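You operate a simulated robot arm through the tools that you are given. There is no shell and no other tool. Be economical: measure what you need, move in short steps, check, and stop when the job is done.

Carry out the task below with a simulated two-armed robot. There is one attempt and no reset: what you move stays moved.

## Task
Clear the bore of the blue block in the cleaning bar.
Fine: hold the bar still while you push the rod in and while you draw it out; the block goes back; leave the other block.

Only the result counts: the job must be done as asked and must still hold three seconds after the hand-in. Knocking over, shifting, dropping, spilling or breaking anything else fails it.

## Robot
Two 7-joint arms with two-finger parallel grippers on one trunk, on a base that drives. Base frame: it is fixed to the floor where the robot stands at the start and does not move with it; the origin is under the middle of the robot, x ahead of it, y to its left, z up. Readings come in m, degrees, newtons and seconds.
The left shoulder is at the start at [0.07, 0.134, 1.201], the right one opposite. With the tool pointing down near the work surface each hand reaches from about 0.1 to 0.64 m from the robot's upright axis, wherever it stands, measured 20 degrees to its own side. Places, roughly: nest of the cleaning bar [0.5, 0.3, 0.8]; push rod [0.5, 0.1, 0.9]. Payload 1.57 kg a hand.
Tool frame (each hand has its own): the origin (TCP) lies between the finger pads and is the grasp point; the fingertips stand 0.03 m ahead of it; z points along the fingers, y is the line along which they close. The gripper opens to 0.08 m. The fingers are 0.017 m wide and 0.012 m thick; the gripper's body (0.04 by 0.082 m) begins 0.08 m behind the TCP.
Orientation is told as [roll, pitch, yaw] about the base's x, y, z axes, in that order, counted from this pose: with the fingers straight down and closing along the base's y, the tool's x points along the base's -x, its y along +y and its z along -z.

## Interface
- The arms move only by the tool move_arm. It takes "left_series", "right_series" or both (then of equal length, played together; a hand with none holds still); each is a list of rows, each a list of 6 numbers: the shift along the tool's x, y, z in units of 500 mm (1.0 is 500 mm), then the turn, a rotation vector about the tool's x, y, z in units of 120 degrees (1.0 is 120 degrees). In form: [[dx, dy, dz, rx, ry, rz], ...]. A call has 1 to 8 rows; each row is the pose to reach, as a shift and turn from the pose commanded when the call began, along the tool's axes at that moment. "left_jaw" and "right_jaw" are, for a hand that has rows, the finger opening in m, from 0 to 0.08, set as the call begins (left out, the last holds). A call with a number of a shift or a turn outside -1 to 1 is refused whole. A row lasts 0.2 s, in which the tool goes at most 0.05 m and 8.6 degrees; a call with a longer step from one row to the next is refused whole, and so is a gripper value outside its range. A pose out of reach is approached as far as the arm can. The call stops where the force on the tool passes 40 N (or 10 N more than at its start, if that is more) or the arm is blocked; 0.2 s more then pass. Each finger travels about 0.153 m/s and halts on what it meets, pressing with about 21 N; the grip force reading is that of the motor and also rises with nothing between the fingers. The clock runs only during rows and for 0.2 s after the last one: add rows that repeat a pose to give the fingers time. It gives the time, the measured TCP pose, the force on the tool (base axes), the opening and the grip force at its end, in the units of the frame above (readings bear some noise).
- Cameras (640 x 400 px; columns grow to the right, rows downward): "scene" is now at [0.1287, 0.0198, 1.4213]; the picture's right is [0.35, -0.94, 0.00], its down [-0.59, -0.22, -0.78] and it looks along [0.73, 0.27, -0.63] (base axes); focal length 273 px, centre (320, 200). "left" rides on the left gripper at [0.072, 0.007, -0.122] in its tool frame; the picture's right is [-0.09, 1.00, 0.00], its down [-0.84, -0.08, -0.54] and it looks along [-0.54, -0.05, 0.84] (tool axes); focal length 238 px, centre (320, 200). "right" rides on the right gripper at [0.072, -0.007, -0.122] in its tool frame; the picture's right is [0.09, 1.00, 0.00], its down [-0.84, 0.08, -0.54] and it looks along [-0.54, 0.05, 0.84] (tool axes); focal length 238 px, centre (320, 200). There is no depth. A picture from a camera that has moved, and an enlarged one, comes with that camera's place and axes in the base frame and with its lens. The place of the scene camera against the robot may be out by one fixed shift of up to 0.012 m in any direction.
- grab_frame(camera): a new picture of that camera. No time passes.
- slide_trunk(by): slides the trunk up (or, below 0, down) by that many m; the arms and the scene camera ride with it, the base frame stays. It gives what a move gives, with no picture.
- steer(legs): drives the robot by 1 to 6 legs, each [ahead, left, turn to the left] in m, m and degrees, along the robot's own axes; the way and the turn of a leg run together, so that a leg with both is an arc; at most 1.5 m and 180 degrees a leg. The arms and the cameras ride along, it lands a little off, and it stops where it bumps. It gives what a move gives.
- turn_head(pan, tilt): turns the head with the scene camera to pan (to the left, within 86 degrees either way) and tilt (down, from -29 to 69), counted from straight ahead of the robot. It gives what a move gives.
- close_up(camera, box): a new picture of the part [left, top, right, bottom] of that camera's present view, enlarged. No time passes.
- hand_in(): hands the job in; it is judged then, once.

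Go step by step. Nothing tells you exact positions but the pictures and the camera data: compare them with the known pose of the tool, close in by small moves and look again before you grip or let go. The budget is 120 turns and 88 pictures, counting those below and the enlarged ones. Unless the task says otherwise, let go and move clear before handing in, and close with one line.

The tools are called after "Request:" by a JSON object that holds its "op" and its "data". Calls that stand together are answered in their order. move_arm: Moves the arms, as the interface text tells. Its arguments: {"type":"object","properties":{"left_series":{"type":"array"},"left_jaw":{"type":"number"},"right_series":{"type":"array"},"right_jaw":{"type":"number"}},"required":[]} The other tools are called the same way: slide_trunk (by) slides the trunk up or down; steer (legs) drives the base; turn_head (pan, tilt) turns the head that bears the scene camera; grab_frame (camera) takes a picture; close_up (camera, box) takes an enlarged picture of a part of a camera's view; hand_in () hands the job in.

At the start:

```text
clock: 0.0
left_tcp_pos: [0.3495, 0.3375, 1.1998]
left_tcp_rot: [0.0, 0.0, 0.0]
left_wrist_force: [0.1, 0.3, -0.6]
left_finger_gap: 0.0799
left_gripper_force: 0.1
right_tcp_pos: [0.3875, -0.0363, 1.1792]
right_tcp_rot: [0.0, 0.0, 0.0]
right_wrist_force: [1.3, 0.4, -0.3]
right_finger_gap: 0.0802
right_gripper_force: 0.0
trunk travel left (down, up): [-0.775, 0.165]
robot x, y, heading: [0.0034, 0.0002, -0.2]
head pan, tilt: [20.3, 38.7]
```

scene: 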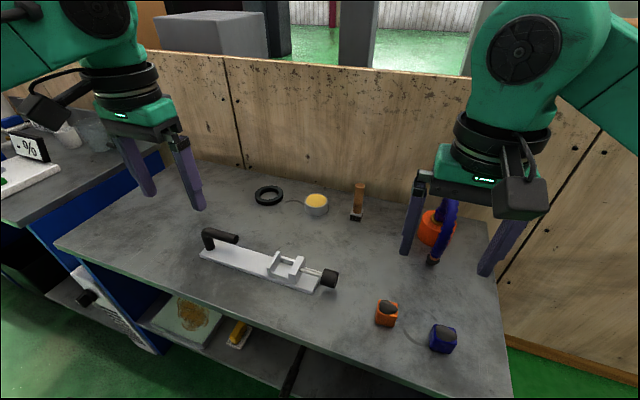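
right: 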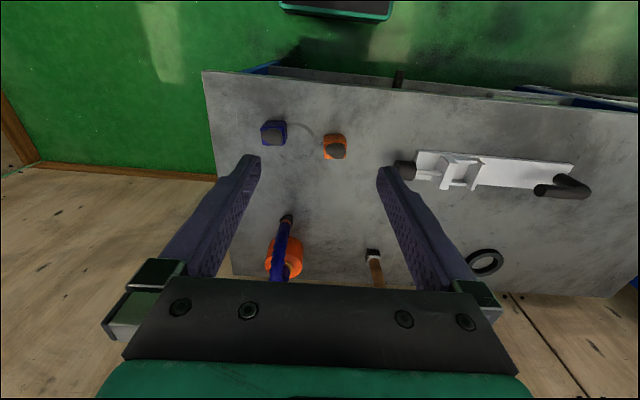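
left: 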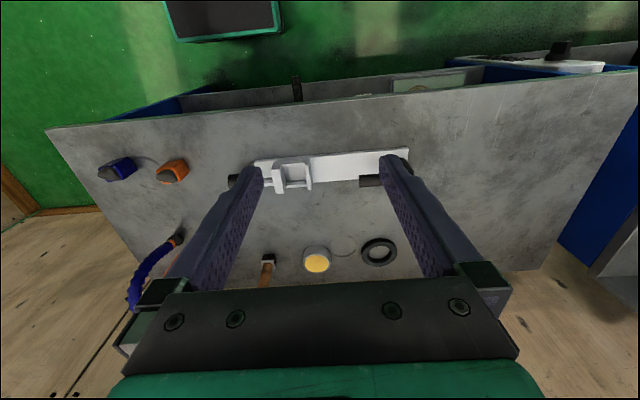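

I see the white bar with a handle and a nest, a black knob at its right end, and the orange and blue blocks to the right. I'll enlarge those parts first.

Request:
{"op": "close_up", "data": {"camera": "scene", "box": [190, 210, 350, 310]}}

Request:
{"op": "close_up", "data": {"camera": "scene", "box": [360, 270, 480, 370]}}

Request:
{"op": "close_up", "data": {"camera": "right", "box": [240, 100, 600, 325]}}

```text
4.00 times, centred on (270, 260) of scene
camera zoom: at [0.1287, 0.0198, 1.4213], right [0.35, -0.94, 0.0], down [-0.59, -0.22, -0.78], along [0.73, 0.27, -0.63], focal length 1090 px, centre (520, -40)
```

zoom: 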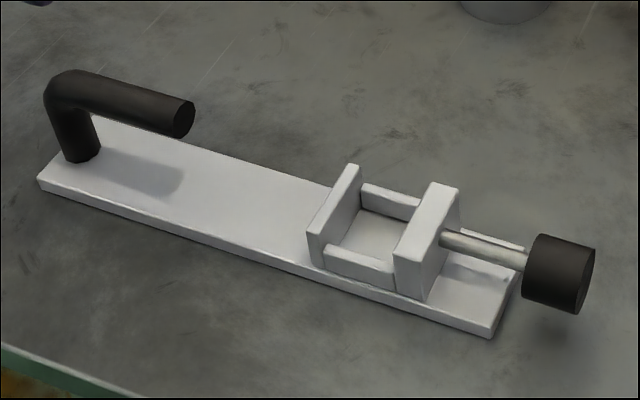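

```text
4.00 times, centred on (420, 320) of scene
camera zoom: at [0.1287, 0.0198, 1.4213], right [0.35, -0.94, 0.0], down [-0.59, -0.22, -0.78], along [0.73, 0.27, -0.63], focal length 1090 px, centre (-80, -280)
```

zoom: 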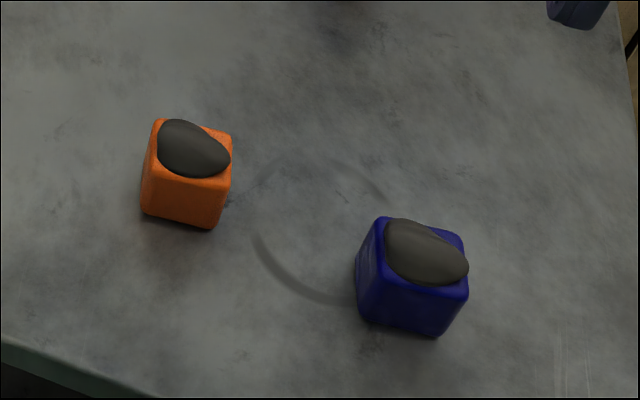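

```text
1.78 times, centred on (420, 212) of right
camera zoom: at [0.3167, -0.0439, 1.3007], right [-0.09, 1.0, 0.0], down [0.84, 0.08, 0.54], along [0.54, 0.05, -0.84], focal length 424 px, centre (142, 178)
```

zoom: 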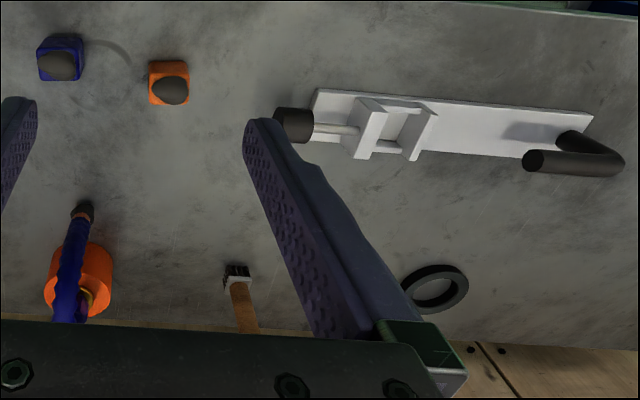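

The rod, with its black knob, lies along y in the right wall of the nest. The blue block is near (0.45, -0.125) with a dark lump on top. I'll bring the right wrist camera closer to it to see which way the bore runs.

Request:
{"op": "move_arm", "data": {"right_series": [[0.0144, -0.0376, 0.072, 0, 0, 0], [0.0288, -0.0752, 0.144, 0, 0, 0], [0.0432, -0.1128, 0.216, 0, 0, 0], [0.0576, -0.1504, 0.288, 0, 0, 0], [0.072, -0.188, 0.36, 0, 0, 0]]}}

Request:
{"op": "close_up", "data": {"camera": "right", "box": [200, 80, 440, 230]}}

```text
clock: 1.2
left_tcp_pos: [0.3498, 0.3373, 1.2006]
left_tcp_rot: [0.2, 0.0, 0.0]
left_wrist_force: [0.6, 0.3, 0.4]
left_finger_gap: 0.0801
left_gripper_force: 0.0
right_tcp_pos: [0.3493, -0.1307, 0.9985]
right_tcp_rot: [0.1, 0.0, 0.1]
right_wrist_force: [-0.3, 0.0, -0.5]
right_finger_gap: 0.08
right_gripper_force: 0.0
trunk travel left (down, up): [-0.775, 0.165]
robot x, y, heading: [-0.0036, 0.0014, 0.2]
head pan, tilt: [20.3, 38.7]
```

```text
2.67 times, centred on (320, 155) of right
camera zoom: at [0.2785, -0.1381, 1.1208], right [-0.09, 1.0, 0.0], down [0.84, 0.08, 0.54], along [0.54, 0.05, -0.84], focal length 636 px, centre (320, 320)
```

zoom: 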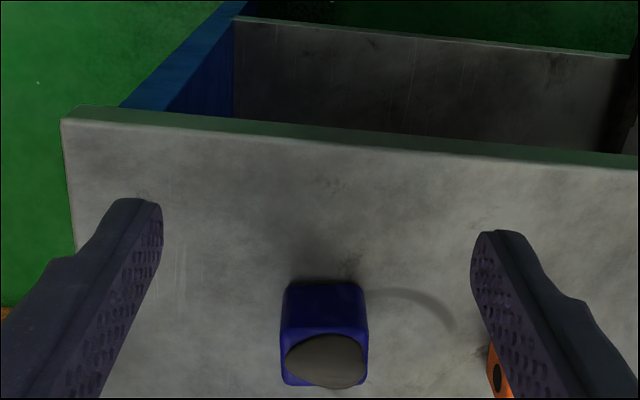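

The blue block's near face looks plain, and the orange one seems to have a hole in a side. I'll look at the whole frame.

Request:
{"op": "close_up", "data": {"camera": "right", "box": [240, 170, 440, 295]}}

```text
3.20 times, centred on (340, 232) of right
camera zoom: at [0.2785, -0.1381, 1.1208], right [-0.09, 1.0, 0.0], down [0.84, 0.08, 0.54], along [0.54, 0.05, -0.84], focal length 763 px, centre (256, 96)
```

zoom: 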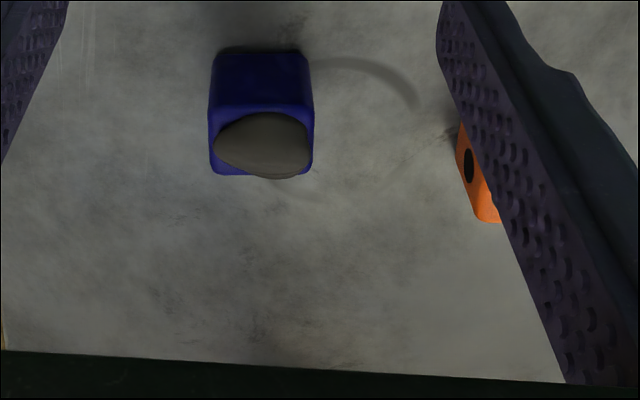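

The orange block has a hole in its -y face, so its bore runs sideways. I'll check the blue block's left face in the scene view.

Request:
{"op": "close_up", "data": {"camera": "scene", "box": [424, 318, 464, 358]}}

Request:
{"op": "close_up", "data": {"camera": "scene", "box": [366, 292, 406, 332]}}

```text
10.00 times, centred on (444, 338) of scene
camera zoom: at [0.1282, 0.0183, 1.4215], right [0.35, -0.94, 0.0], down [-0.59, -0.22, -0.78], along [0.73, 0.27, -0.62], focal length 2726 px, centre (-920, -1180)
```

zoom: 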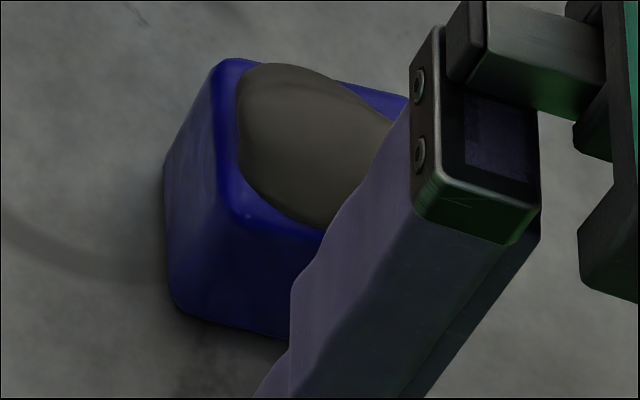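

```text
10.00 times, centred on (386, 312) of scene
camera zoom: at [0.1282, 0.0183, 1.4215], right [0.35, -0.94, 0.0], down [-0.59, -0.22, -0.78], along [0.73, 0.27, -0.62], focal length 2726 px, centre (-340, -920)
```

zoom: 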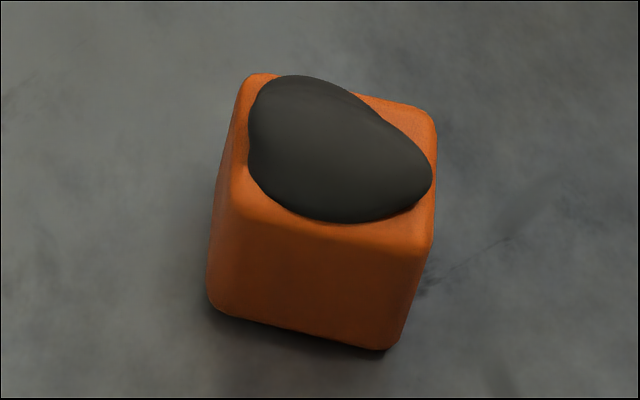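

No hole shows on the near face or, as far as I can see, the left face of the blue block. I'll close the right jaw and look from the -y side.

Request:
{"op": "move_arm", "data": {"right_series": [[0, -0.08, 0.02, 0, 0, 0], [0, -0.16, 0.04, 0, 0, 0], [0, -0.24, 0.06, 0, 0, 0], [0, -0.32, 0.08, 0, 0, 0]], "right_jaw": 0.0}}

Request:
{"op": "grab_frame", "data": {"camera": "right"}}

```text
clock: 2.2
left_tcp_pos: [0.3481, 0.3374, 1.2005]
left_tcp_rot: [0.0, 0.1, 0.0]
left_wrist_force: [-0.3, 0.4, 0.0]
left_finger_gap: 0.0801
left_gripper_force: 0.1
right_tcp_pos: [0.3503, -0.2909, 0.9557]
right_tcp_rot: [0.1, -0.2, 0.2]
right_wrist_force: [1.2, 0.4, -0.6]
right_finger_gap: 0.0001
right_gripper_force: 20.8
trunk travel left (down, up): [-0.775, 0.165]
robot x, y, heading: [-0.005, 0.0032, 0.1]
head pan, tilt: [20.3, 38.7]
```

```text
77 pictures are left
camera right: at [0.2793, -0.2988, 1.078], right [-0.09, 1.0, 0.0], down [0.84, 0.08, 0.54], along [0.54, 0.05, -0.84], focal length 238 px, centre (320, 200)
```

right: 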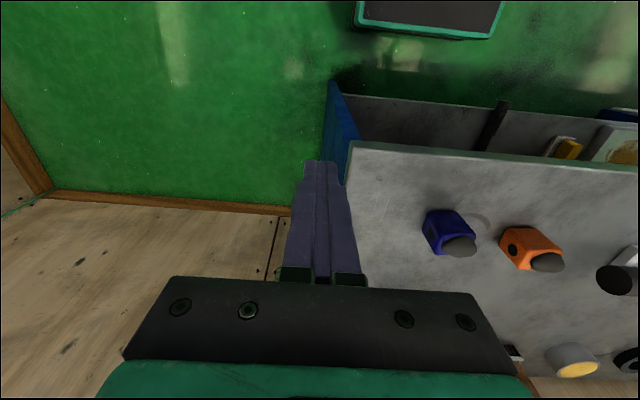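

Request:
{"op": "close_up", "data": {"camera": "right", "box": [405, 190, 485, 270]}}

Request:
{"op": "close_up", "data": {"camera": "right", "box": [490, 210, 570, 290]}}

```text
5.00 times, centred on (445, 230) of right
camera zoom: at [0.2793, -0.2988, 1.078], right [-0.09, 1.0, 0.0], down [0.84, 0.08, 0.54], along [0.54, 0.05, -0.84], focal length 1192 px, centre (-305, 50)
```

zoom: 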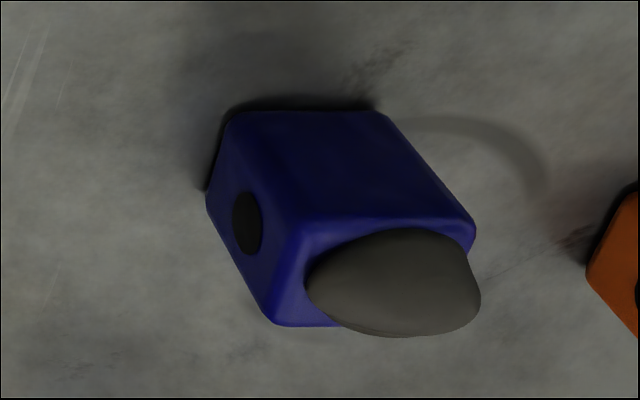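

```text
5.00 times, centred on (530, 250) of right
camera zoom: at [0.2793, -0.2988, 1.078], right [-0.09, 1.0, 0.0], down [0.84, 0.08, 0.54], along [0.54, 0.05, -0.84], focal length 1192 px, centre (-730, -50)
```

zoom: 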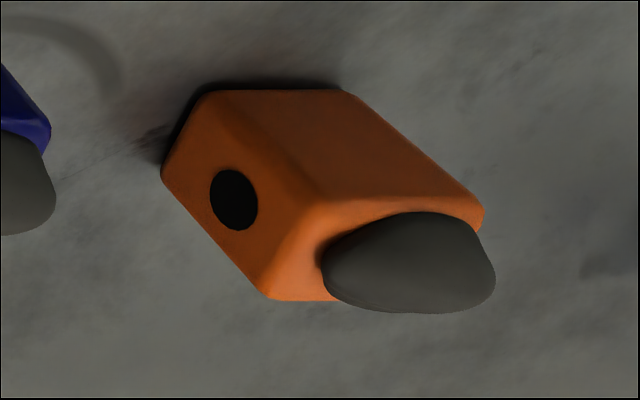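

The blue block's bore opens on its -y face, which already faces the rod. The handle is at the edge of the left arm's reach, so I'll drive about 0.16 m left so both hands can work comfortably.

Request:
{"op": "steer", "data": {"legs": [[0, 0.16, 0]]}}

Request:
{"op": "grab_frame", "data": {"camera": "scene"}}

```text
clock: 3.6
left_tcp_pos: [0.3499, 0.4927, 1.2005]
left_tcp_rot: [0.1, 0.0, 0.0]
left_wrist_force: [0.2, -0.1, -0.6]
left_finger_gap: 0.0801
left_gripper_force: 0.0
right_tcp_pos: [0.3507, -0.1338, 0.9547]
right_tcp_rot: [0.2, 0.1, -0.2]
right_wrist_force: [0.0, 0.0, 0.0]
right_finger_gap: 0.0
right_gripper_force: 21.1
trunk travel left (down, up): [-0.775, 0.165]
robot x, y, heading: [-0.0032, 0.1592, -0.2]
head pan, tilt: [20.3, 38.7]
```

```text
74 pictures are left
camera scene: at [0.1287, 0.175, 1.4214], right [0.35, -0.94, 0.0], down [-0.59, -0.21, -0.78], along [0.73, 0.27, -0.62], focal length 273 px, centre (320, 200)
```

scene: 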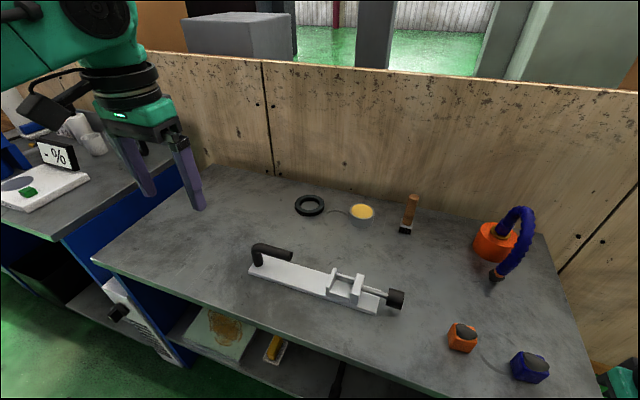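

The drive went well. Next I turn both wrists so they close along x (left yaw -90, right yaw +90) while moving above the handle and the blue block.

Request:
{"op": "move_arm", "data": {"left_series": [[-0.05, 0, 0.033, 0, 0, 0.0625], [-0.1, 0, 0.067, 0, 0, 0.125], [-0.15, 0, 0.1, 0, 0, 0.1875], [-0.2, 0, 0.133, 0, 0, 0.25], [-0.25, 0, 0.167, 0, 0, 0.3125], [-0.3, 0, 0.2, 0, 0, 0.375]], "right_series": [[-0.032, -0.005, -0.022, 0, 0, -0.0625], [-0.064, -0.01, -0.044, 0, 0, -0.125], [-0.096, -0.016, -0.065, 0, 0, -0.1875], [-0.128, -0.021, -0.087, 0, 0, -0.25], [-0.16, -0.027, -0.108, 0, 0, -0.3125], [-0.192, -0.032, -0.13, 0, 0, -0.375]], "left_jaw": 0.08, "right_jaw": 0.08}}

Request:
{"op": "move_arm", "data": {"left_series": [[0, 0, 0, 0, 0, 0.0625], [0, 0, 0, 0, 0, 0.125], [0, 0, 0, 0, 0, 0.1875], [0, 0, 0, 0, 0, 0.25], [0, 0, 0, 0, 0, 0.3125], [0, 0, 0, 0, 0, 0.375]], "right_series": [[0, 0, 0, 0, 0, -0.0625], [0, 0, 0, 0, 0, -0.125], [0, 0, 0, 0, 0, -0.1875], [0, 0, 0, 0, 0, -0.25], [0, 0, 0, 0, 0, -0.3125], [0, 0, 0, 0, 0, -0.375]]}}

Request:
{"op": "grab_frame", "data": {"camera": "left"}}

Request:
{"op": "grab_frame", "data": {"camera": "right"}}

```text
clock: 5.0
left_tcp_pos: [0.4999, 0.5015, 1.0972]
left_tcp_rot: [-0.1, 0.0, -45.2]
left_wrist_force: [1.0, 0.4, -0.4]
left_finger_gap: 0.0799
left_gripper_force: 0.1
right_tcp_pos: [0.341, -0.022, 0.9961]
right_tcp_rot: [-1.0, -0.3, 43.5]
right_wrist_force: [0.9, -0.1, -0.3]
right_finger_gap: 0.08
right_gripper_force: 0.1
right hand out of reach, approached as far as the arm can: row 3, 4, 5, 6
trunk travel left (down, up): [-0.775, 0.165]
robot x, y, heading: [0.0024, 0.1552, 0.0]
head pan, tilt: [20.3, 38.7]
```

```text
clock: 6.4
left_tcp_pos: [0.4999, 0.4946, 1.0986]
left_tcp_rot: [-0.2, 0.0, -90.2]
left_wrist_force: [0.5, -1.0, -0.7]
left_finger_gap: 0.0799
left_gripper_force: 0.0
right_tcp_pos: [0.2465, 0.0614, 0.8967]
right_tcp_rot: [-2.4, 0.1, 87.3]
right_wrist_force: [0.9, 0.2, -0.3]
right_finger_gap: 0.0799
right_gripper_force: 0.0
right hand out of reach, approached as far as the arm can: row 1, 2, 3, 4, 5, 6
trunk travel left (down, up): [-0.775, 0.165]
robot x, y, heading: [0.0001, 0.1581, -0.1]
head pan, tilt: [20.3, 38.7]
```

```text
73 pictures are left
camera left: at [0.5061, 0.5667, 1.2208], right [1.0, -0.1, 0.0], down [-0.08, -0.84, 0.54], along [-0.05, -0.54, -0.84], focal length 238 px, centre (320, 200)
```

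left: 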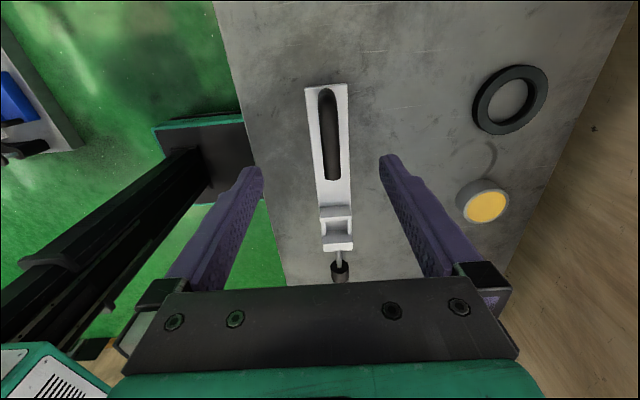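

```text
72 pictures are left
camera right: at [0.2455, -0.0114, 1.018], right [-1.0, -0.05, -0.04], down [-0.06, 0.84, 0.54], along [0.01, 0.54, -0.84], focal length 238 px, centre (320, 200)
```

right: 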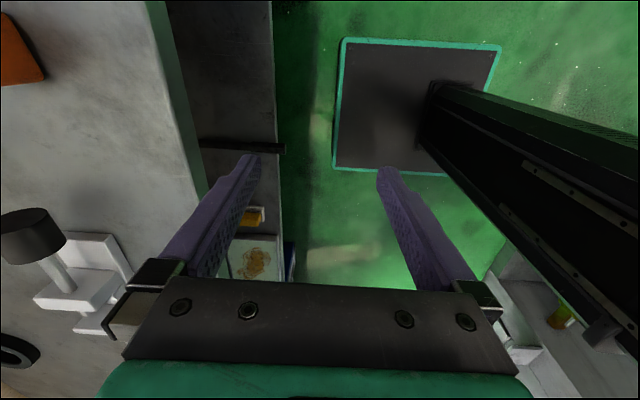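

The left hand is well placed, but the right hand could not follow the +90 turn and ended off target. I'll turn it back, rising as it goes, and then try the other way.

Request:
{"op": "move_arm", "data": {"right_series": [[0, 0, -0.05, 0, 0, 0.0625], [0, 0, -0.1, 0, 0, 0.125], [0, 0, -0.15, 0, 0, 0.1875], [0, 0, -0.2, 0, 0, 0.25], [0, 0, -0.2, 0, 0, 0.3125], [0, 0, -0.2, 0, 0, 0.375]]}}

```text
clock: 7.8
left_tcp_pos: [0.4993, 0.4953, 1.0994]
left_tcp_rot: [0.0, 0.0, -90.1]
left_wrist_force: [-0.6, 0.3, -0.8]
left_finger_gap: 0.0798
left_gripper_force: 0.1
right_tcp_pos: [0.2425, 0.0646, 0.9957]
right_tcp_rot: [-1.7, -1.5, 42.2]
right_wrist_force: [1.2, 0.5, -0.1]
right_finger_gap: 0.0801
right_gripper_force: 0.1
trunk travel left (down, up): [-0.775, 0.165]
robot x, y, heading: [-0.0025, 0.1584, -0.2]
head pan, tilt: [20.3, 38.7]
```

Request:
{"op": "move_arm", "data": {"right_series": [[-0.013, -0.0635, -0.02, -0.0016, 0.003, 0.0583], [-0.026, -0.127, -0.04, -0.0032, 0.006, 0.1167], [-0.04, -0.19, -0.06, -0.0048, 0.009, 0.175], [-0.053, -0.254, -0.08, -0.0064, 0.0118, 0.2333], [-0.066, -0.317, -0.1, -0.008, 0.0148, 0.2917], [-0.079, -0.381, -0.12, -0.0096, 0.0177, 0.35]]}}

```text
clock: 9.2
left_tcp_pos: [0.5004, 0.4959, 1.0981]
left_tcp_rot: [0.0, 0.0, -90.2]
left_wrist_force: [-0.2, -1.3, 0.7]
left_finger_gap: 0.0801
left_gripper_force: 0.1
right_tcp_pos: [0.3981, -0.0473, 1.0614]
right_tcp_rot: [0.2, 0.1, 0.4]
right_wrist_force: [0.4, -0.1, 0.2]
right_finger_gap: 0.08
right_gripper_force: 0.1
trunk travel left (down, up): [-0.775, 0.165]
robot x, y, heading: [0.0023, 0.1574, 0.3]
head pan, tilt: [20.3, 38.7]
```

Request:
{"op": "move_arm", "data": {"right_series": [[-0.012, -0.013, 0, 0, 0, 0.07], [-0.024, -0.026, 0, 0, 0, 0.14], [-0.037, -0.04, 0, 0, 0, 0.21], [-0.049, -0.053, 0, 0, 0, 0.28], [-0.061, -0.066, 0, 0, 0, 0.35], [-0.073, -0.08, 0, 0, 0, 0.42], [-0.086, -0.093, 0, 0, 0, 0.49], [-0.098, -0.106, 0, 0, 0, 0.56]]}}

Request:
{"op": "move_arm", "data": {"right_series": [[0, 0, 0, 0, 0, 0.065], [0, 0, 0, 0, 0, 0.13], [0, 0, 0, 0, 0, 0.193]]}}

Request:
{"op": "grab_frame", "data": {"camera": "right"}}

```text
clock: 11.0
left_tcp_pos: [0.4998, 0.4961, 1.0984]
left_tcp_rot: [0.0, 0.0, -90.1]
left_wrist_force: [-0.5, -1.2, 0.0]
left_finger_gap: 0.08
left_gripper_force: 0.1
right_tcp_pos: [0.4465, -0.1017, 1.0636]
right_tcp_rot: [-0.1, 0.1, -66.9]
right_wrist_force: [-0.2, 0.6, 1.1]
right_finger_gap: 0.0802
right_gripper_force: 0.1
trunk travel left (down, up): [-0.775, 0.165]
robot x, y, heading: [-0.0001, 0.16, -0.1]
head pan, tilt: [20.3, 38.7]
```

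```text
clock: 11.8
left_tcp_pos: [0.4994, 0.4951, 1.0986]
left_tcp_rot: [0.0, 0.0, -90.1]
left_wrist_force: [1.2, -0.4, 0.2]
left_finger_gap: 0.0798
left_gripper_force: 0.0
right_tcp_pos: [0.4481, -0.1016, 1.062]
right_tcp_rot: [0.0, 0.1, -90.2]
right_wrist_force: [-1.6, -0.7, 1.1]
right_finger_gap: 0.08
right_gripper_force: 0.1
trunk travel left (down, up): [-0.775, 0.165]
robot x, y, heading: [-0.0003, 0.1598, -0.3]
head pan, tilt: [20.3, 38.7]
```

```text
71 pictures are left
camera right: at [0.4422, -0.0296, 1.1844], right [1.0, 0.09, 0.0], down [0.08, -0.84, 0.54], along [0.05, -0.54, -0.84], focal length 238 px, centre (320, 200)
```

right: 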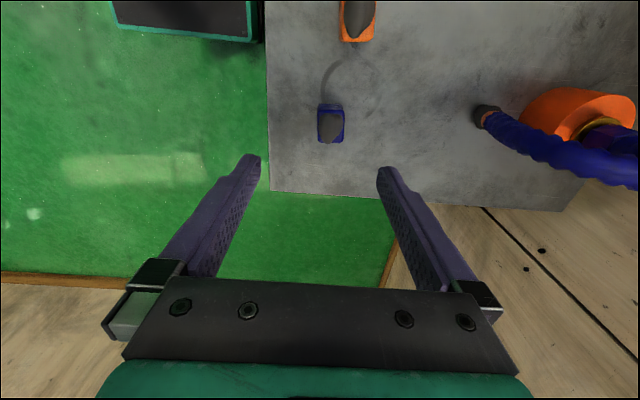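

The -90 turn worked and the blue block shows between the fingers. I'll enlarge it to measure its place and yaw.

Request:
{"op": "close_up", "data": {"camera": "right", "box": [300, 90, 364, 154]}}

Request:
{"op": "close_up", "data": {"camera": "left", "box": [270, 70, 398, 150]}}

Request:
{"op": "close_up", "data": {"camera": "left", "box": [280, 190, 400, 290]}}

```text
6.25 times, centred on (332, 122) of right
camera zoom: at [0.4422, -0.0296, 1.1844], right [1.0, 0.09, 0.0], down [0.08, -0.84, 0.54], along [0.05, -0.54, -0.84], focal length 1490 px, centre (245, 688)
```

zoom: 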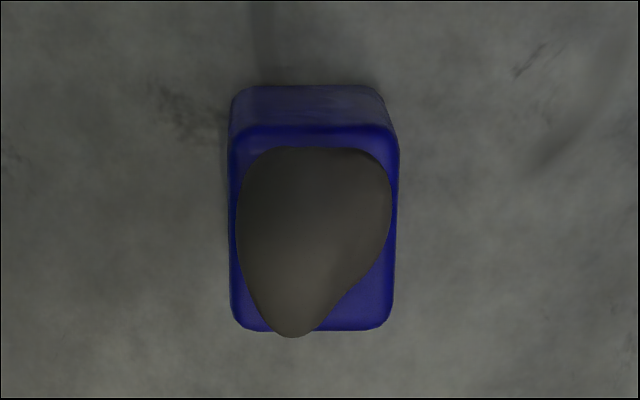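

```text
5.00 times, centred on (334, 110) of left
camera zoom: at [0.5049, 0.5674, 1.2212], right [1.0, -0.09, 0.0], down [-0.08, -0.84, 0.54], along [-0.05, -0.54, -0.84], focal length 1192 px, centre (250, 650)
```

zoom: 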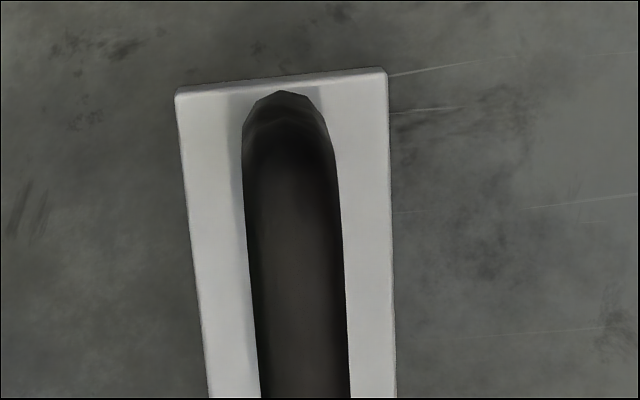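

```text
4.00 times, centred on (340, 240) of left
camera zoom: at [0.5049, 0.5674, 1.2212], right [1.0, -0.09, 0.0], down [-0.08, -0.84, 0.54], along [-0.05, -0.54, -0.84], focal length 953 px, centre (240, 40)
```

zoom: 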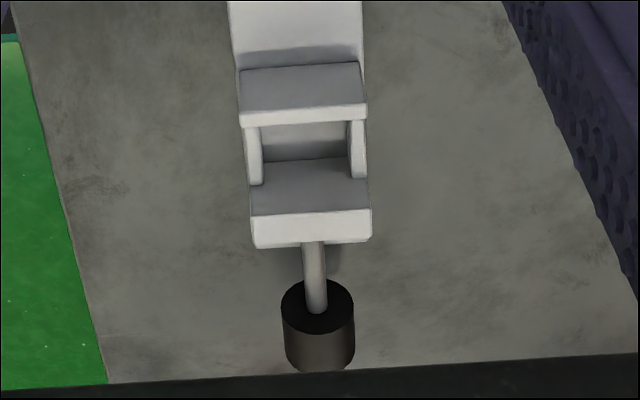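

The block is roughly a 0.037–0.04 cube centred near (0.4655, -0.1205), turned about +5°. The nest interior spans y ≈ 0.239–0.292 at x ≈ 0.509, and the handle axis is near x 0.509, z 0.89. I'll lower the right hand part way and put the left hand above the handle, then check.

Request:
{"op": "move_arm", "data": {"right_series": [[-0.0125, 0.0117, 0.073, 0, 0, -0.014], [-0.025, 0.0233, 0.147, 0, 0, -0.028], [-0.0376, 0.035, 0.22, 0, 0, -0.0417]], "left_series": [[-0.037, 0.006, 0.08, 0, 0, -0.004], [-0.074, 0.012, 0.16, 0, 0, -0.008], [-0.11, 0.0185, 0.25, 0, 0, -0.0125]]}}

Request:
{"op": "grab_frame", "data": {"camera": "right"}}

Request:
{"op": "grab_frame", "data": {"camera": "left"}}

```text
clock: 12.6
left_tcp_pos: [0.5115, 0.4419, 0.9752]
left_tcp_rot: [-0.2, 0.1, -88.6]
left_wrist_force: [0.0, -0.7, 0.6]
left_finger_gap: 0.0801
left_gripper_force: 0.0
right_tcp_pos: [0.4669, -0.1208, 0.9513]
right_tcp_rot: [0.0, 0.1, -85.0]
right_wrist_force: [-0.4, 0.4, -0.5]
right_finger_gap: 0.0799
right_gripper_force: 0.1
trunk travel left (down, up): [-0.775, 0.165]
robot x, y, heading: [0.0005, 0.161, 0.1]
head pan, tilt: [20.3, 38.7]
```

```text
67 pictures are left
camera right: at [0.4558, -0.051, 1.0736], right [0.98, 0.18, 0.0], down [0.15, -0.83, 0.54], along [0.1, -0.53, -0.84], focal length 238 px, centre (320, 200)
```

right: 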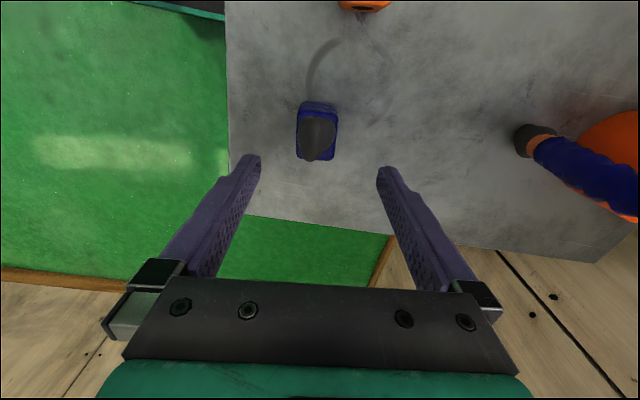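

```text
66 pictures are left
camera left: at [0.5151, 0.5125, 1.0962], right [1.0, -0.07, 0.0], down [-0.06, -0.84, 0.54], along [-0.04, -0.54, -0.84], focal length 238 px, centre (320, 200)
```

left: 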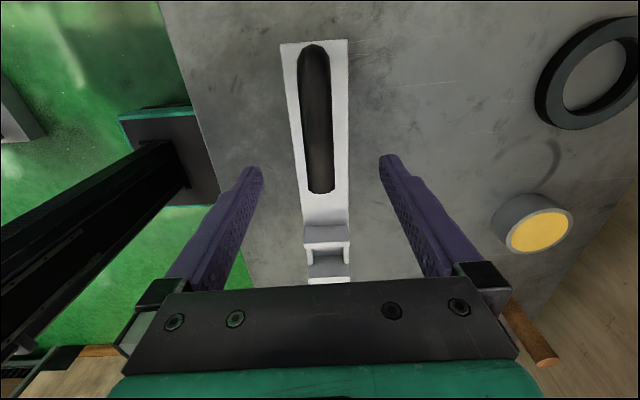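

Request:
{"op": "close_up", "data": {"camera": "right", "box": [272, 90, 368, 170]}}

Request:
{"op": "close_up", "data": {"camera": "left", "box": [270, 100, 370, 200]}}

```text
5.00 times, centred on (320, 130) of right
camera zoom: at [0.4558, -0.051, 1.0736], right [0.98, 0.18, 0.0], down [0.15, -0.83, 0.54], along [0.1, -0.53, -0.84], focal length 1192 px, centre (320, 550)
```

zoom: 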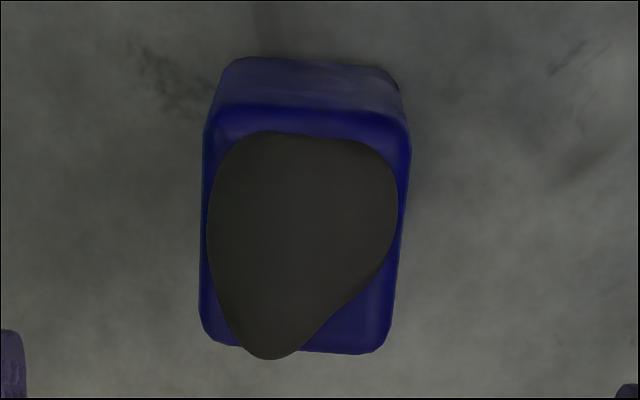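

```text
4.00 times, centred on (320, 150) of left
camera zoom: at [0.5151, 0.5125, 1.0962], right [1.0, -0.07, 0.0], down [-0.06, -0.84, 0.54], along [-0.04, -0.54, -0.84], focal length 953 px, centre (320, 400)
```

zoom: 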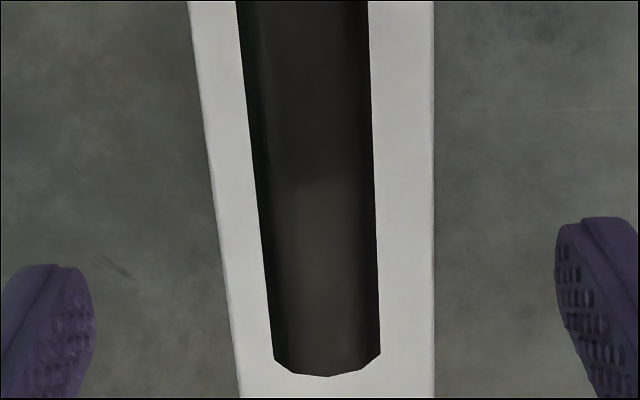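

Both hands are centred to within about a millimetre. I lower them both now, tips staying above the bar and the table.

Request:
{"op": "move_arm", "data": {"right_series": [[-0.0, -0.001, 0.053, 0, 0, 0], [0, -0.002, 0.106, 0, 0, 0], [0.001, -0.002, 0.158, 0, 0, 0]], "left_series": [[0, -0.001, 0.059, 0, 0, 0], [0, -0.001, 0.118, 0, 0, 0], [0, -0.001, 0.176, 0, 0, 0]]}}

Request:
{"op": "grab_frame", "data": {"camera": "right"}}

Request:
{"op": "grab_frame", "data": {"camera": "left"}}

```text
clock: 13.4
left_tcp_pos: [0.5082, 0.4398, 0.886]
left_tcp_rot: [-0.1, 0.0, -88.5]
left_wrist_force: [-0.1, 0.2, 0.2]
left_finger_gap: 0.0799
left_gripper_force: 0.0
right_tcp_pos: [0.4654, -0.1218, 0.8731]
right_tcp_rot: [0.0, 0.1, -84.9]
right_wrist_force: [0.4, -1.5, 0.1]
right_finger_gap: 0.0802
right_gripper_force: 0.0
trunk travel left (down, up): [-0.775, 0.165]
robot x, y, heading: [-0.0023, 0.16, -0.1]
head pan, tilt: [20.3, 38.7]
```

```text
63 pictures are left
camera right: at [0.4527, -0.0507, 0.9954], right [0.98, 0.18, 0.0], down [0.15, -0.83, 0.54], along [0.1, -0.53, -0.84], focal length 238 px, centre (320, 200)
```

right: 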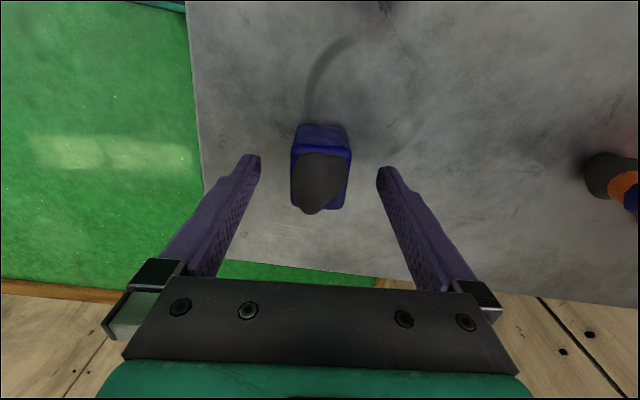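

```text
62 pictures are left
camera left: at [0.5131, 0.511, 1.0081], right [1.0, -0.07, 0.0], down [-0.06, -0.84, 0.54], along [-0.04, -0.54, -0.84], focal length 238 px, centre (320, 200)
```

left: 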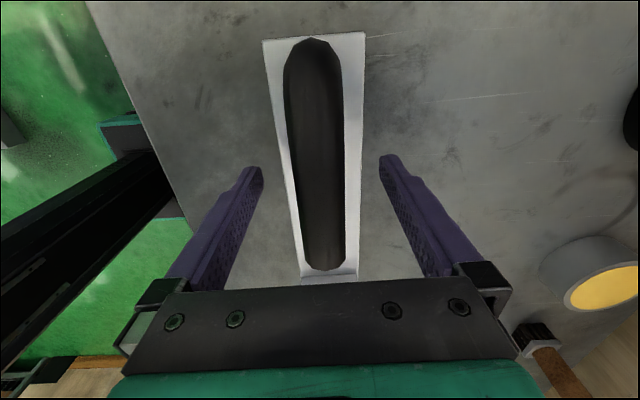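

Both grips are centred. I close both jaws.

Request:
{"op": "move_arm", "data": {"right_series": [[0, 0, 0, 0, 0, 0], [0, 0, 0, 0, 0, 0], [0, 0, 0, 0, 0, 0]], "left_series": [[0, 0, 0, 0, 0, 0], [0, 0, 0, 0, 0, 0], [0, 0, 0, 0, 0, 0]], "left_jaw": 0.0, "right_jaw": 0.0}}

Request:
{"op": "grab_frame", "data": {"camera": "left"}}

```text
clock: 14.2
left_tcp_pos: [0.5089, 0.4406, 0.8859]
left_tcp_rot: [0.0, 0.0, -88.6]
left_wrist_force: [-1.2, 0.1, -0.4]
left_finger_gap: 0.0258
left_gripper_force: 21.3
right_tcp_pos: [0.4635, -0.1201, 0.8742]
right_tcp_rot: [0.0, 0.2, -85.0]
right_wrist_force: [-0.6, 0.0, 0.1]
right_finger_gap: 0.035
right_gripper_force: 21.3
trunk travel left (down, up): [-0.775, 0.165]
robot x, y, heading: [0.0004, 0.1574, -0.2]
head pan, tilt: [20.3, 38.7]
```

```text
61 pictures are left
camera left: at [0.5123, 0.5118, 1.0084], right [1.0, -0.07, 0.0], down [-0.06, -0.84, 0.54], along [-0.04, -0.54, -0.84], focal length 238 px, centre (320, 200)
```

left: 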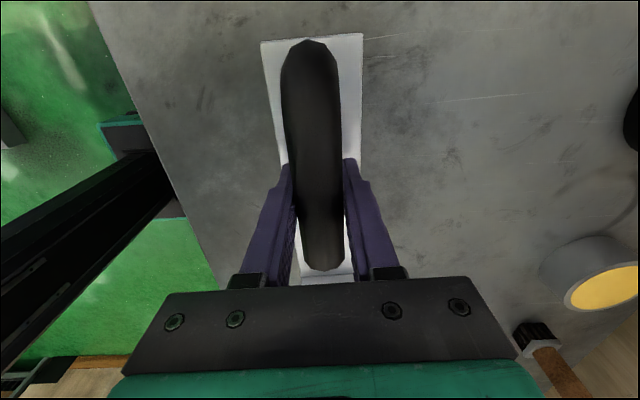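

Both grips hold: handle at 0.026 m, block at 0.035 m. I lift the block and carry it high toward the nest.

Request:
{"op": "move_arm", "data": {"right_series": [[0, 0, -0.08, 0, 0, 0], [0, 0, -0.16, 0, 0, 0], [0, 0, -0.24, 0, 0, 0], [0.08, 0.016, -0.24, 0, 0, 0], [0.16, 0.032, -0.24, 0, 0, 0.007], [0.24, 0.049, -0.24, 0, 0, 0.015], [0.32, 0.065, -0.24, 0, 0, 0.022], [0.4, 0.0813, -0.24, 0, 0, 0.0292]]}}

Request:
{"op": "grab_frame", "data": {"camera": "scene"}}

```text
clock: 16.0
left_tcp_pos: [0.5098, 0.4407, 0.8872]
left_tcp_rot: [0.1, -0.1, -88.6]
left_wrist_force: [-0.7, 1.1, 1.0]
left_finger_gap: 0.0255
left_gripper_force: 20.8
right_tcp_pos: [0.4884, 0.0845, 0.9946]
right_tcp_rot: [0.0, 0.0, -88.6]
right_wrist_force: [0.4, -1.1, 0.1]
right_finger_gap: 0.0354
right_gripper_force: 21.1
trunk travel left (down, up): [-0.775, 0.165]
robot x, y, heading: [0.0001, 0.1613, 0.1]
head pan, tilt: [20.3, 38.7]
```

```text
60 pictures are left
camera scene: at [0.1288, 0.1796, 1.4213], right [0.35, -0.94, 0.0], down [-0.59, -0.22, -0.78], along [0.73, 0.27, -0.63], focal length 273 px, centre (320, 200)
```

scene: 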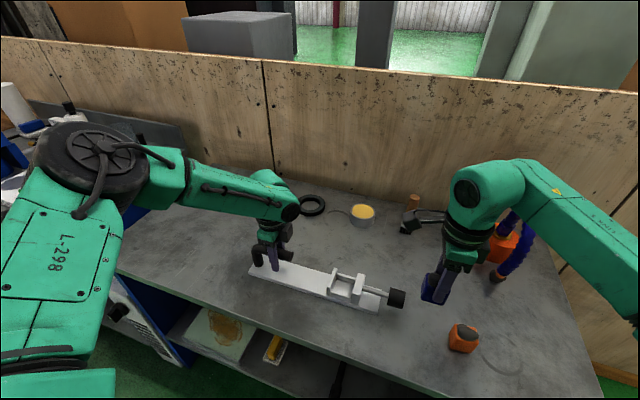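

Request:
{"op": "move_arm", "data": {"right_series": [[0.072, 0.0103, 0, 0, 0, 0], [0.144, 0.0206, 0, 0, 0, 0], [0.216, 0.0308, 0, 0, 0, 0], [0.288, 0.041, 0, 0, 0, 0], [0.359, 0.0514, 0, 0, 0, 0]]}}

Request:
{"op": "grab_frame", "data": {"camera": "right"}}

Request:
{"op": "grab_frame", "data": {"camera": "scene"}}

```text
clock: 17.2
left_tcp_pos: [0.508, 0.4422, 0.8868]
left_tcp_rot: [0.0, 0.0, -88.6]
left_wrist_force: [-0.7, 1.3, 0.2]
left_finger_gap: 0.0253
left_gripper_force: 20.6
right_tcp_pos: [0.5084, 0.265, 0.9955]
right_tcp_rot: [0.2, 0.0, -88.4]
right_wrist_force: [0.2, 0.1, -0.8]
right_finger_gap: 0.0353
right_gripper_force: 21.1
trunk travel left (down, up): [-0.775, 0.165]
robot x, y, heading: [0.0022, 0.1545, 0.0]
head pan, tilt: [20.3, 38.7]
```

```text
59 pictures are left
camera right: at [0.5006, 0.3358, 1.1172], right [0.99, 0.12, 0.0], down [0.1, -0.83, 0.54], along [0.07, -0.54, -0.84], focal length 238 px, centre (320, 200)
```

right: 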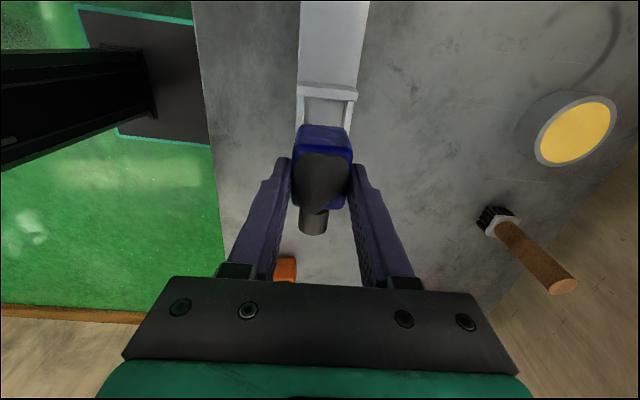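

```text
58 pictures are left
camera scene: at [0.128, 0.1806, 1.4214], right [0.35, -0.94, 0.0], down [-0.59, -0.22, -0.78], along [0.73, 0.27, -0.63], focal length 273 px, centre (320, 200)
```

scene: 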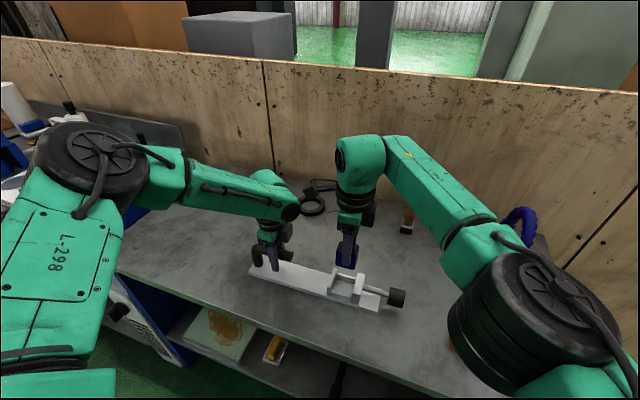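

Request:
{"op": "close_up", "data": {"camera": "right", "box": [270, 60, 382, 130]}}

Request:
{"op": "close_up", "data": {"camera": "right", "box": [270, 110, 382, 180]}}

Request:
{"op": "close_up", "data": {"camera": "scene", "box": [300, 220, 420, 320]}}

```text
5.71 times, centred on (326, 95) of right
camera zoom: at [0.5006, 0.3358, 1.1172], right [0.99, 0.12, 0.0], down [0.1, -0.83, 0.54], along [0.07, -0.54, -0.84], focal length 1362 px, centre (286, 800)
```

zoom: 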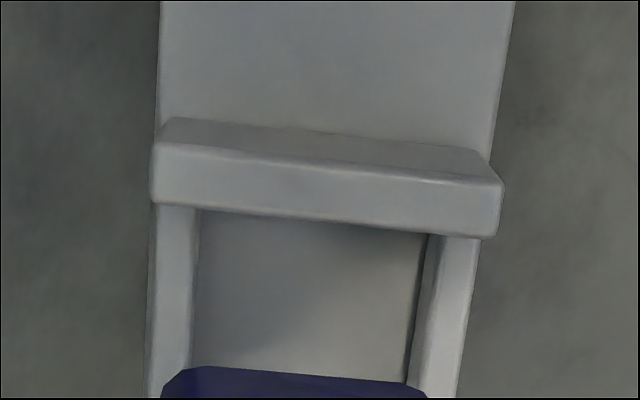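

```text
5.71 times, centred on (326, 145) of right
camera zoom: at [0.5006, 0.3358, 1.1172], right [0.99, 0.12, 0.0], down [0.1, -0.83, 0.54], along [0.07, -0.54, -0.84], focal length 1362 px, centre (286, 514)
```

zoom: 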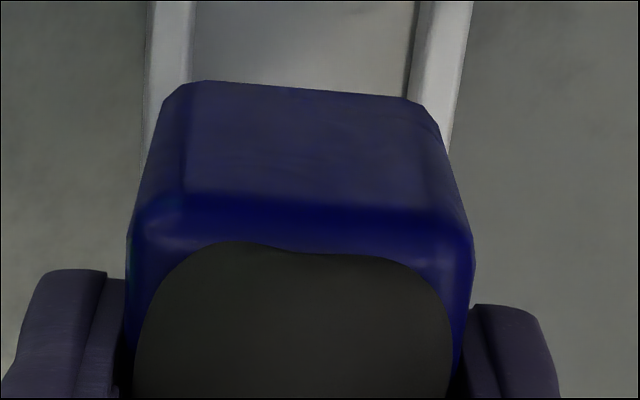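

```text
4.00 times, centred on (360, 270) of scene
camera zoom: at [0.128, 0.1806, 1.4214], right [0.35, -0.94, 0.0], down [-0.59, -0.22, -0.78], along [0.73, 0.27, -0.63], focal length 1090 px, centre (160, -80)
```

zoom: 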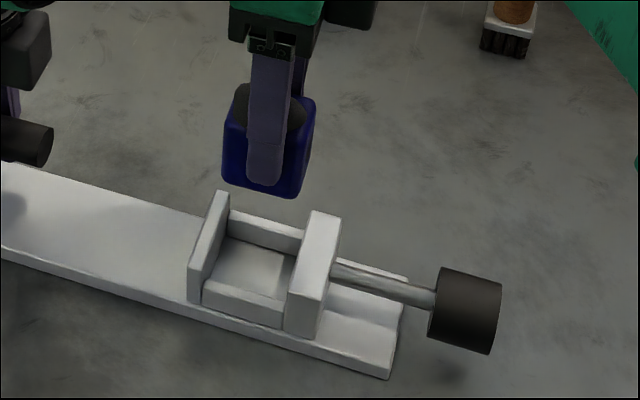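

The nest inner face is at about y 0.2935 and its centre is roughly 4 mm to +x of the block. I correct by that and lower to just above the walls for another look.

Request:
{"op": "move_arm", "data": {"right_series": [[0.002, 0.004, 0.06, 0, 0, 0], [0.004, 0.0076, 0.13, 0, 0, 0]]}}

Request:
{"op": "close_up", "data": {"camera": "right", "box": [256, 80, 384, 180]}}

Request:
{"op": "close_up", "data": {"camera": "scene", "box": [300, 220, 420, 320]}}

```text
clock: 17.8
left_tcp_pos: [0.508, 0.4418, 0.8873]
left_tcp_rot: [0.0, 0.0, -88.5]
left_wrist_force: [-1.4, 1.5, 0.9]
left_finger_gap: 0.0254
left_gripper_force: 21.4
right_tcp_pos: [0.5091, 0.2637, 0.9288]
right_tcp_rot: [0.0, 0.1, -88.5]
right_wrist_force: [-0.1, -0.1, -0.5]
right_finger_gap: 0.0349
right_gripper_force: 20.9
right hand out of reach, approached as far as the arm can: row 2
trunk travel left (down, up): [-0.775, 0.165]
robot x, y, heading: [0.003, 0.1576, -0.1]
head pan, tilt: [20.3, 38.7]
```

```text
4.00 times, centred on (320, 130) of right
camera zoom: at [0.5009, 0.3351, 1.0512], right [0.99, 0.12, 0.0], down [0.1, -0.84, 0.54], along [0.06, -0.54, -0.84], focal length 953 px, centre (320, 480)
```

zoom: 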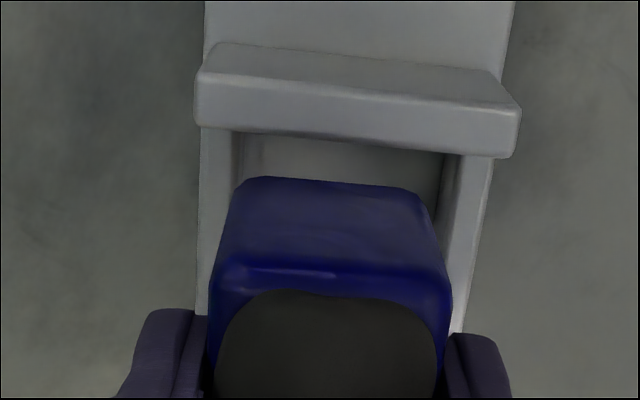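

```text
4.00 times, centred on (360, 270) of scene
camera zoom: at [0.1286, 0.1787, 1.4214], right [0.35, -0.94, 0.0], down [-0.59, -0.22, -0.78], along [0.73, 0.27, -0.63], focal length 1090 px, centre (160, -80)
```

zoom: 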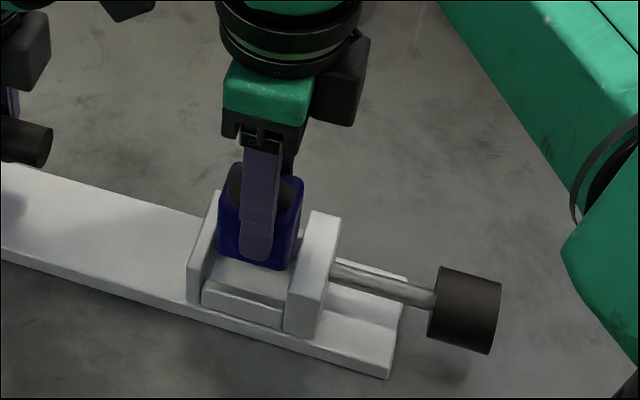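

The right arm is at its reach limit here. I'll open the left hand and raise both, then drive another 0.08 m left and come back.

Request:
{"op": "move_arm", "data": {"left_series": [[0, 0, 0, 0, 0, 0], [0, 0, 0, 0, 0, 0], [0, 0, -0.08, 0, 0, 0], [0, 0, -0.16, 0, 0, 0], [0, 0, -0.24, 0, 0, 0]], "right_series": [[0, 0, -0.04, 0, 0, 0], [0, 0, -0.08, 0, 0, 0], [0, 0, -0.12, 0, 0, 0], [0, 0, -0.16, 0, 0, 0], [0, 0, -0.16, 0, 0, 0]], "left_jaw": 0.08}}

Request:
{"op": "steer", "data": {"legs": [[0, 0.08, 0]]}}

Request:
{"op": "grab_frame", "data": {"camera": "scene"}}

```text
clock: 19.0
left_tcp_pos: [0.5082, 0.4391, 1.009]
left_tcp_rot: [-0.1, 0.0, -88.6]
left_wrist_force: [-0.1, 0.2, 0.3]
left_finger_gap: 0.0801
left_gripper_force: 0.0
right_tcp_pos: [0.5087, 0.2628, 1.0099]
right_tcp_rot: [0.0, 0.1, -88.5]
right_wrist_force: [-0.2, 0.7, 0.2]
right_finger_gap: 0.0348
right_gripper_force: 21.1
trunk travel left (down, up): [-0.775, 0.165]
robot x, y, heading: [0.0007, 0.158, -0.1]
head pan, tilt: [20.3, 38.7]
```

```text
clock: 20.1
left_tcp_pos: [0.5093, 0.5179, 1.0093]
left_tcp_rot: [0.1, 0.2, -88.7]
left_wrist_force: [0.5, -0.4, 0.3]
left_finger_gap: 0.0802
left_gripper_force: 0.1
right_tcp_pos: [0.5092, 0.3407, 1.0106]
right_tcp_rot: [0.0, 0.2, -88.5]
right_wrist_force: [0.6, -1.1, 0.3]
right_finger_gap: 0.0353
right_gripper_force: 20.6
trunk travel left (down, up): [-0.775, 0.165]
robot x, y, heading: [0.0039, 0.2393, 0.0]
head pan, tilt: [20.3, 38.7]
```

```text
52 pictures are left
camera scene: at [0.1288, 0.2548, 1.4214], right [0.34, -0.94, 0.0], down [-0.59, -0.21, -0.78], along [0.73, 0.27, -0.62], focal length 273 px, centre (320, 200)
```

scene: 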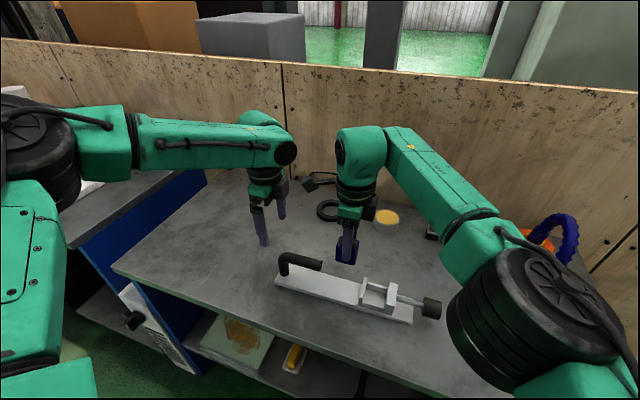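

Request:
{"op": "move_arm", "data": {"left_series": [[-0.05, -0.001, 0, 0, 0, 0], [-0.1, -0.002, 0, 0, 0, 0], [-0.154, -0.004, 0, 0, 0, 0], [-0.154, -0.004, 0.06, 0, 0, 0]], "right_series": [[-0.05, 0.001, 0, 0, 0, 0], [-0.1, 0.002, 0, 0, 0, 0], [-0.149, 0.0031, 0.07, 0, 0, 0], [-0.149, 0.0031, 0.154, 0, 0, 0]]}}

Request:
{"op": "close_up", "data": {"camera": "right", "box": [256, 80, 384, 180]}}

Request:
{"op": "close_up", "data": {"camera": "left", "box": [270, 100, 370, 200]}}

```text
clock: 21.1
left_tcp_pos: [0.5118, 0.4428, 0.9766]
left_tcp_rot: [0.0, -0.1, -88.6]
left_wrist_force: [-0.2, -0.1, 0.2]
left_finger_gap: 0.08
left_gripper_force: 0.0
right_tcp_pos: [0.5152, 0.2685, 0.9331]
right_tcp_rot: [-0.1, 0.1, -88.6]
right_wrist_force: [0.2, -0.8, -0.4]
right_finger_gap: 0.0351
right_gripper_force: 21.1
trunk travel left (down, up): [-0.775, 0.165]
robot x, y, heading: [-0.0, 0.2382, -0.1]
head pan, tilt: [20.3, 38.7]
```

```text
4.00 times, centred on (320, 130) of right
camera zoom: at [0.5081, 0.3401, 1.0549], right [0.99, 0.12, 0.0], down [0.1, -0.84, 0.54], along [0.06, -0.54, -0.84], focal length 953 px, centre (320, 480)
```

zoom: 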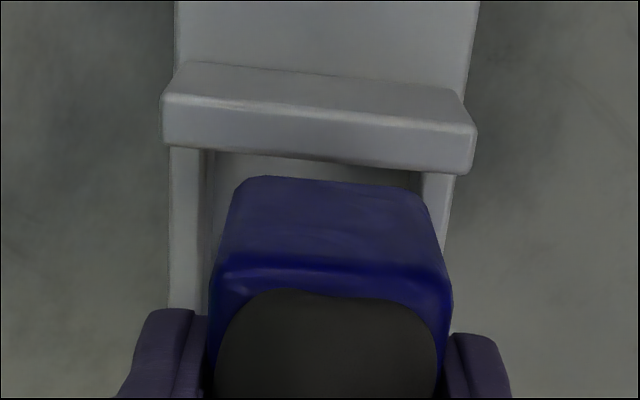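

```text
4.00 times, centred on (320, 150) of left
camera zoom: at [0.5151, 0.5137, 1.0994], right [1.0, -0.07, 0.0], down [-0.06, -0.84, 0.54], along [-0.04, -0.54, -0.84], focal length 953 px, centre (320, 400)
```

zoom: 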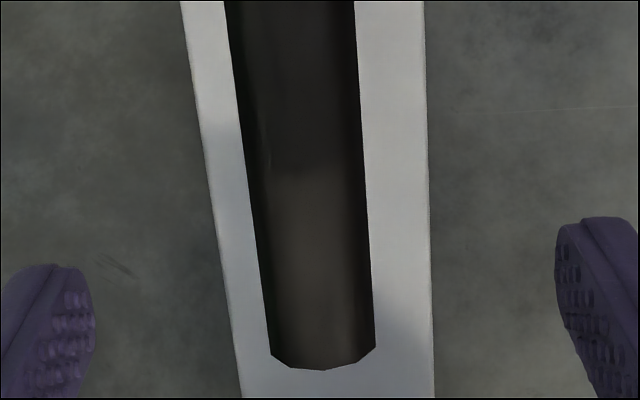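

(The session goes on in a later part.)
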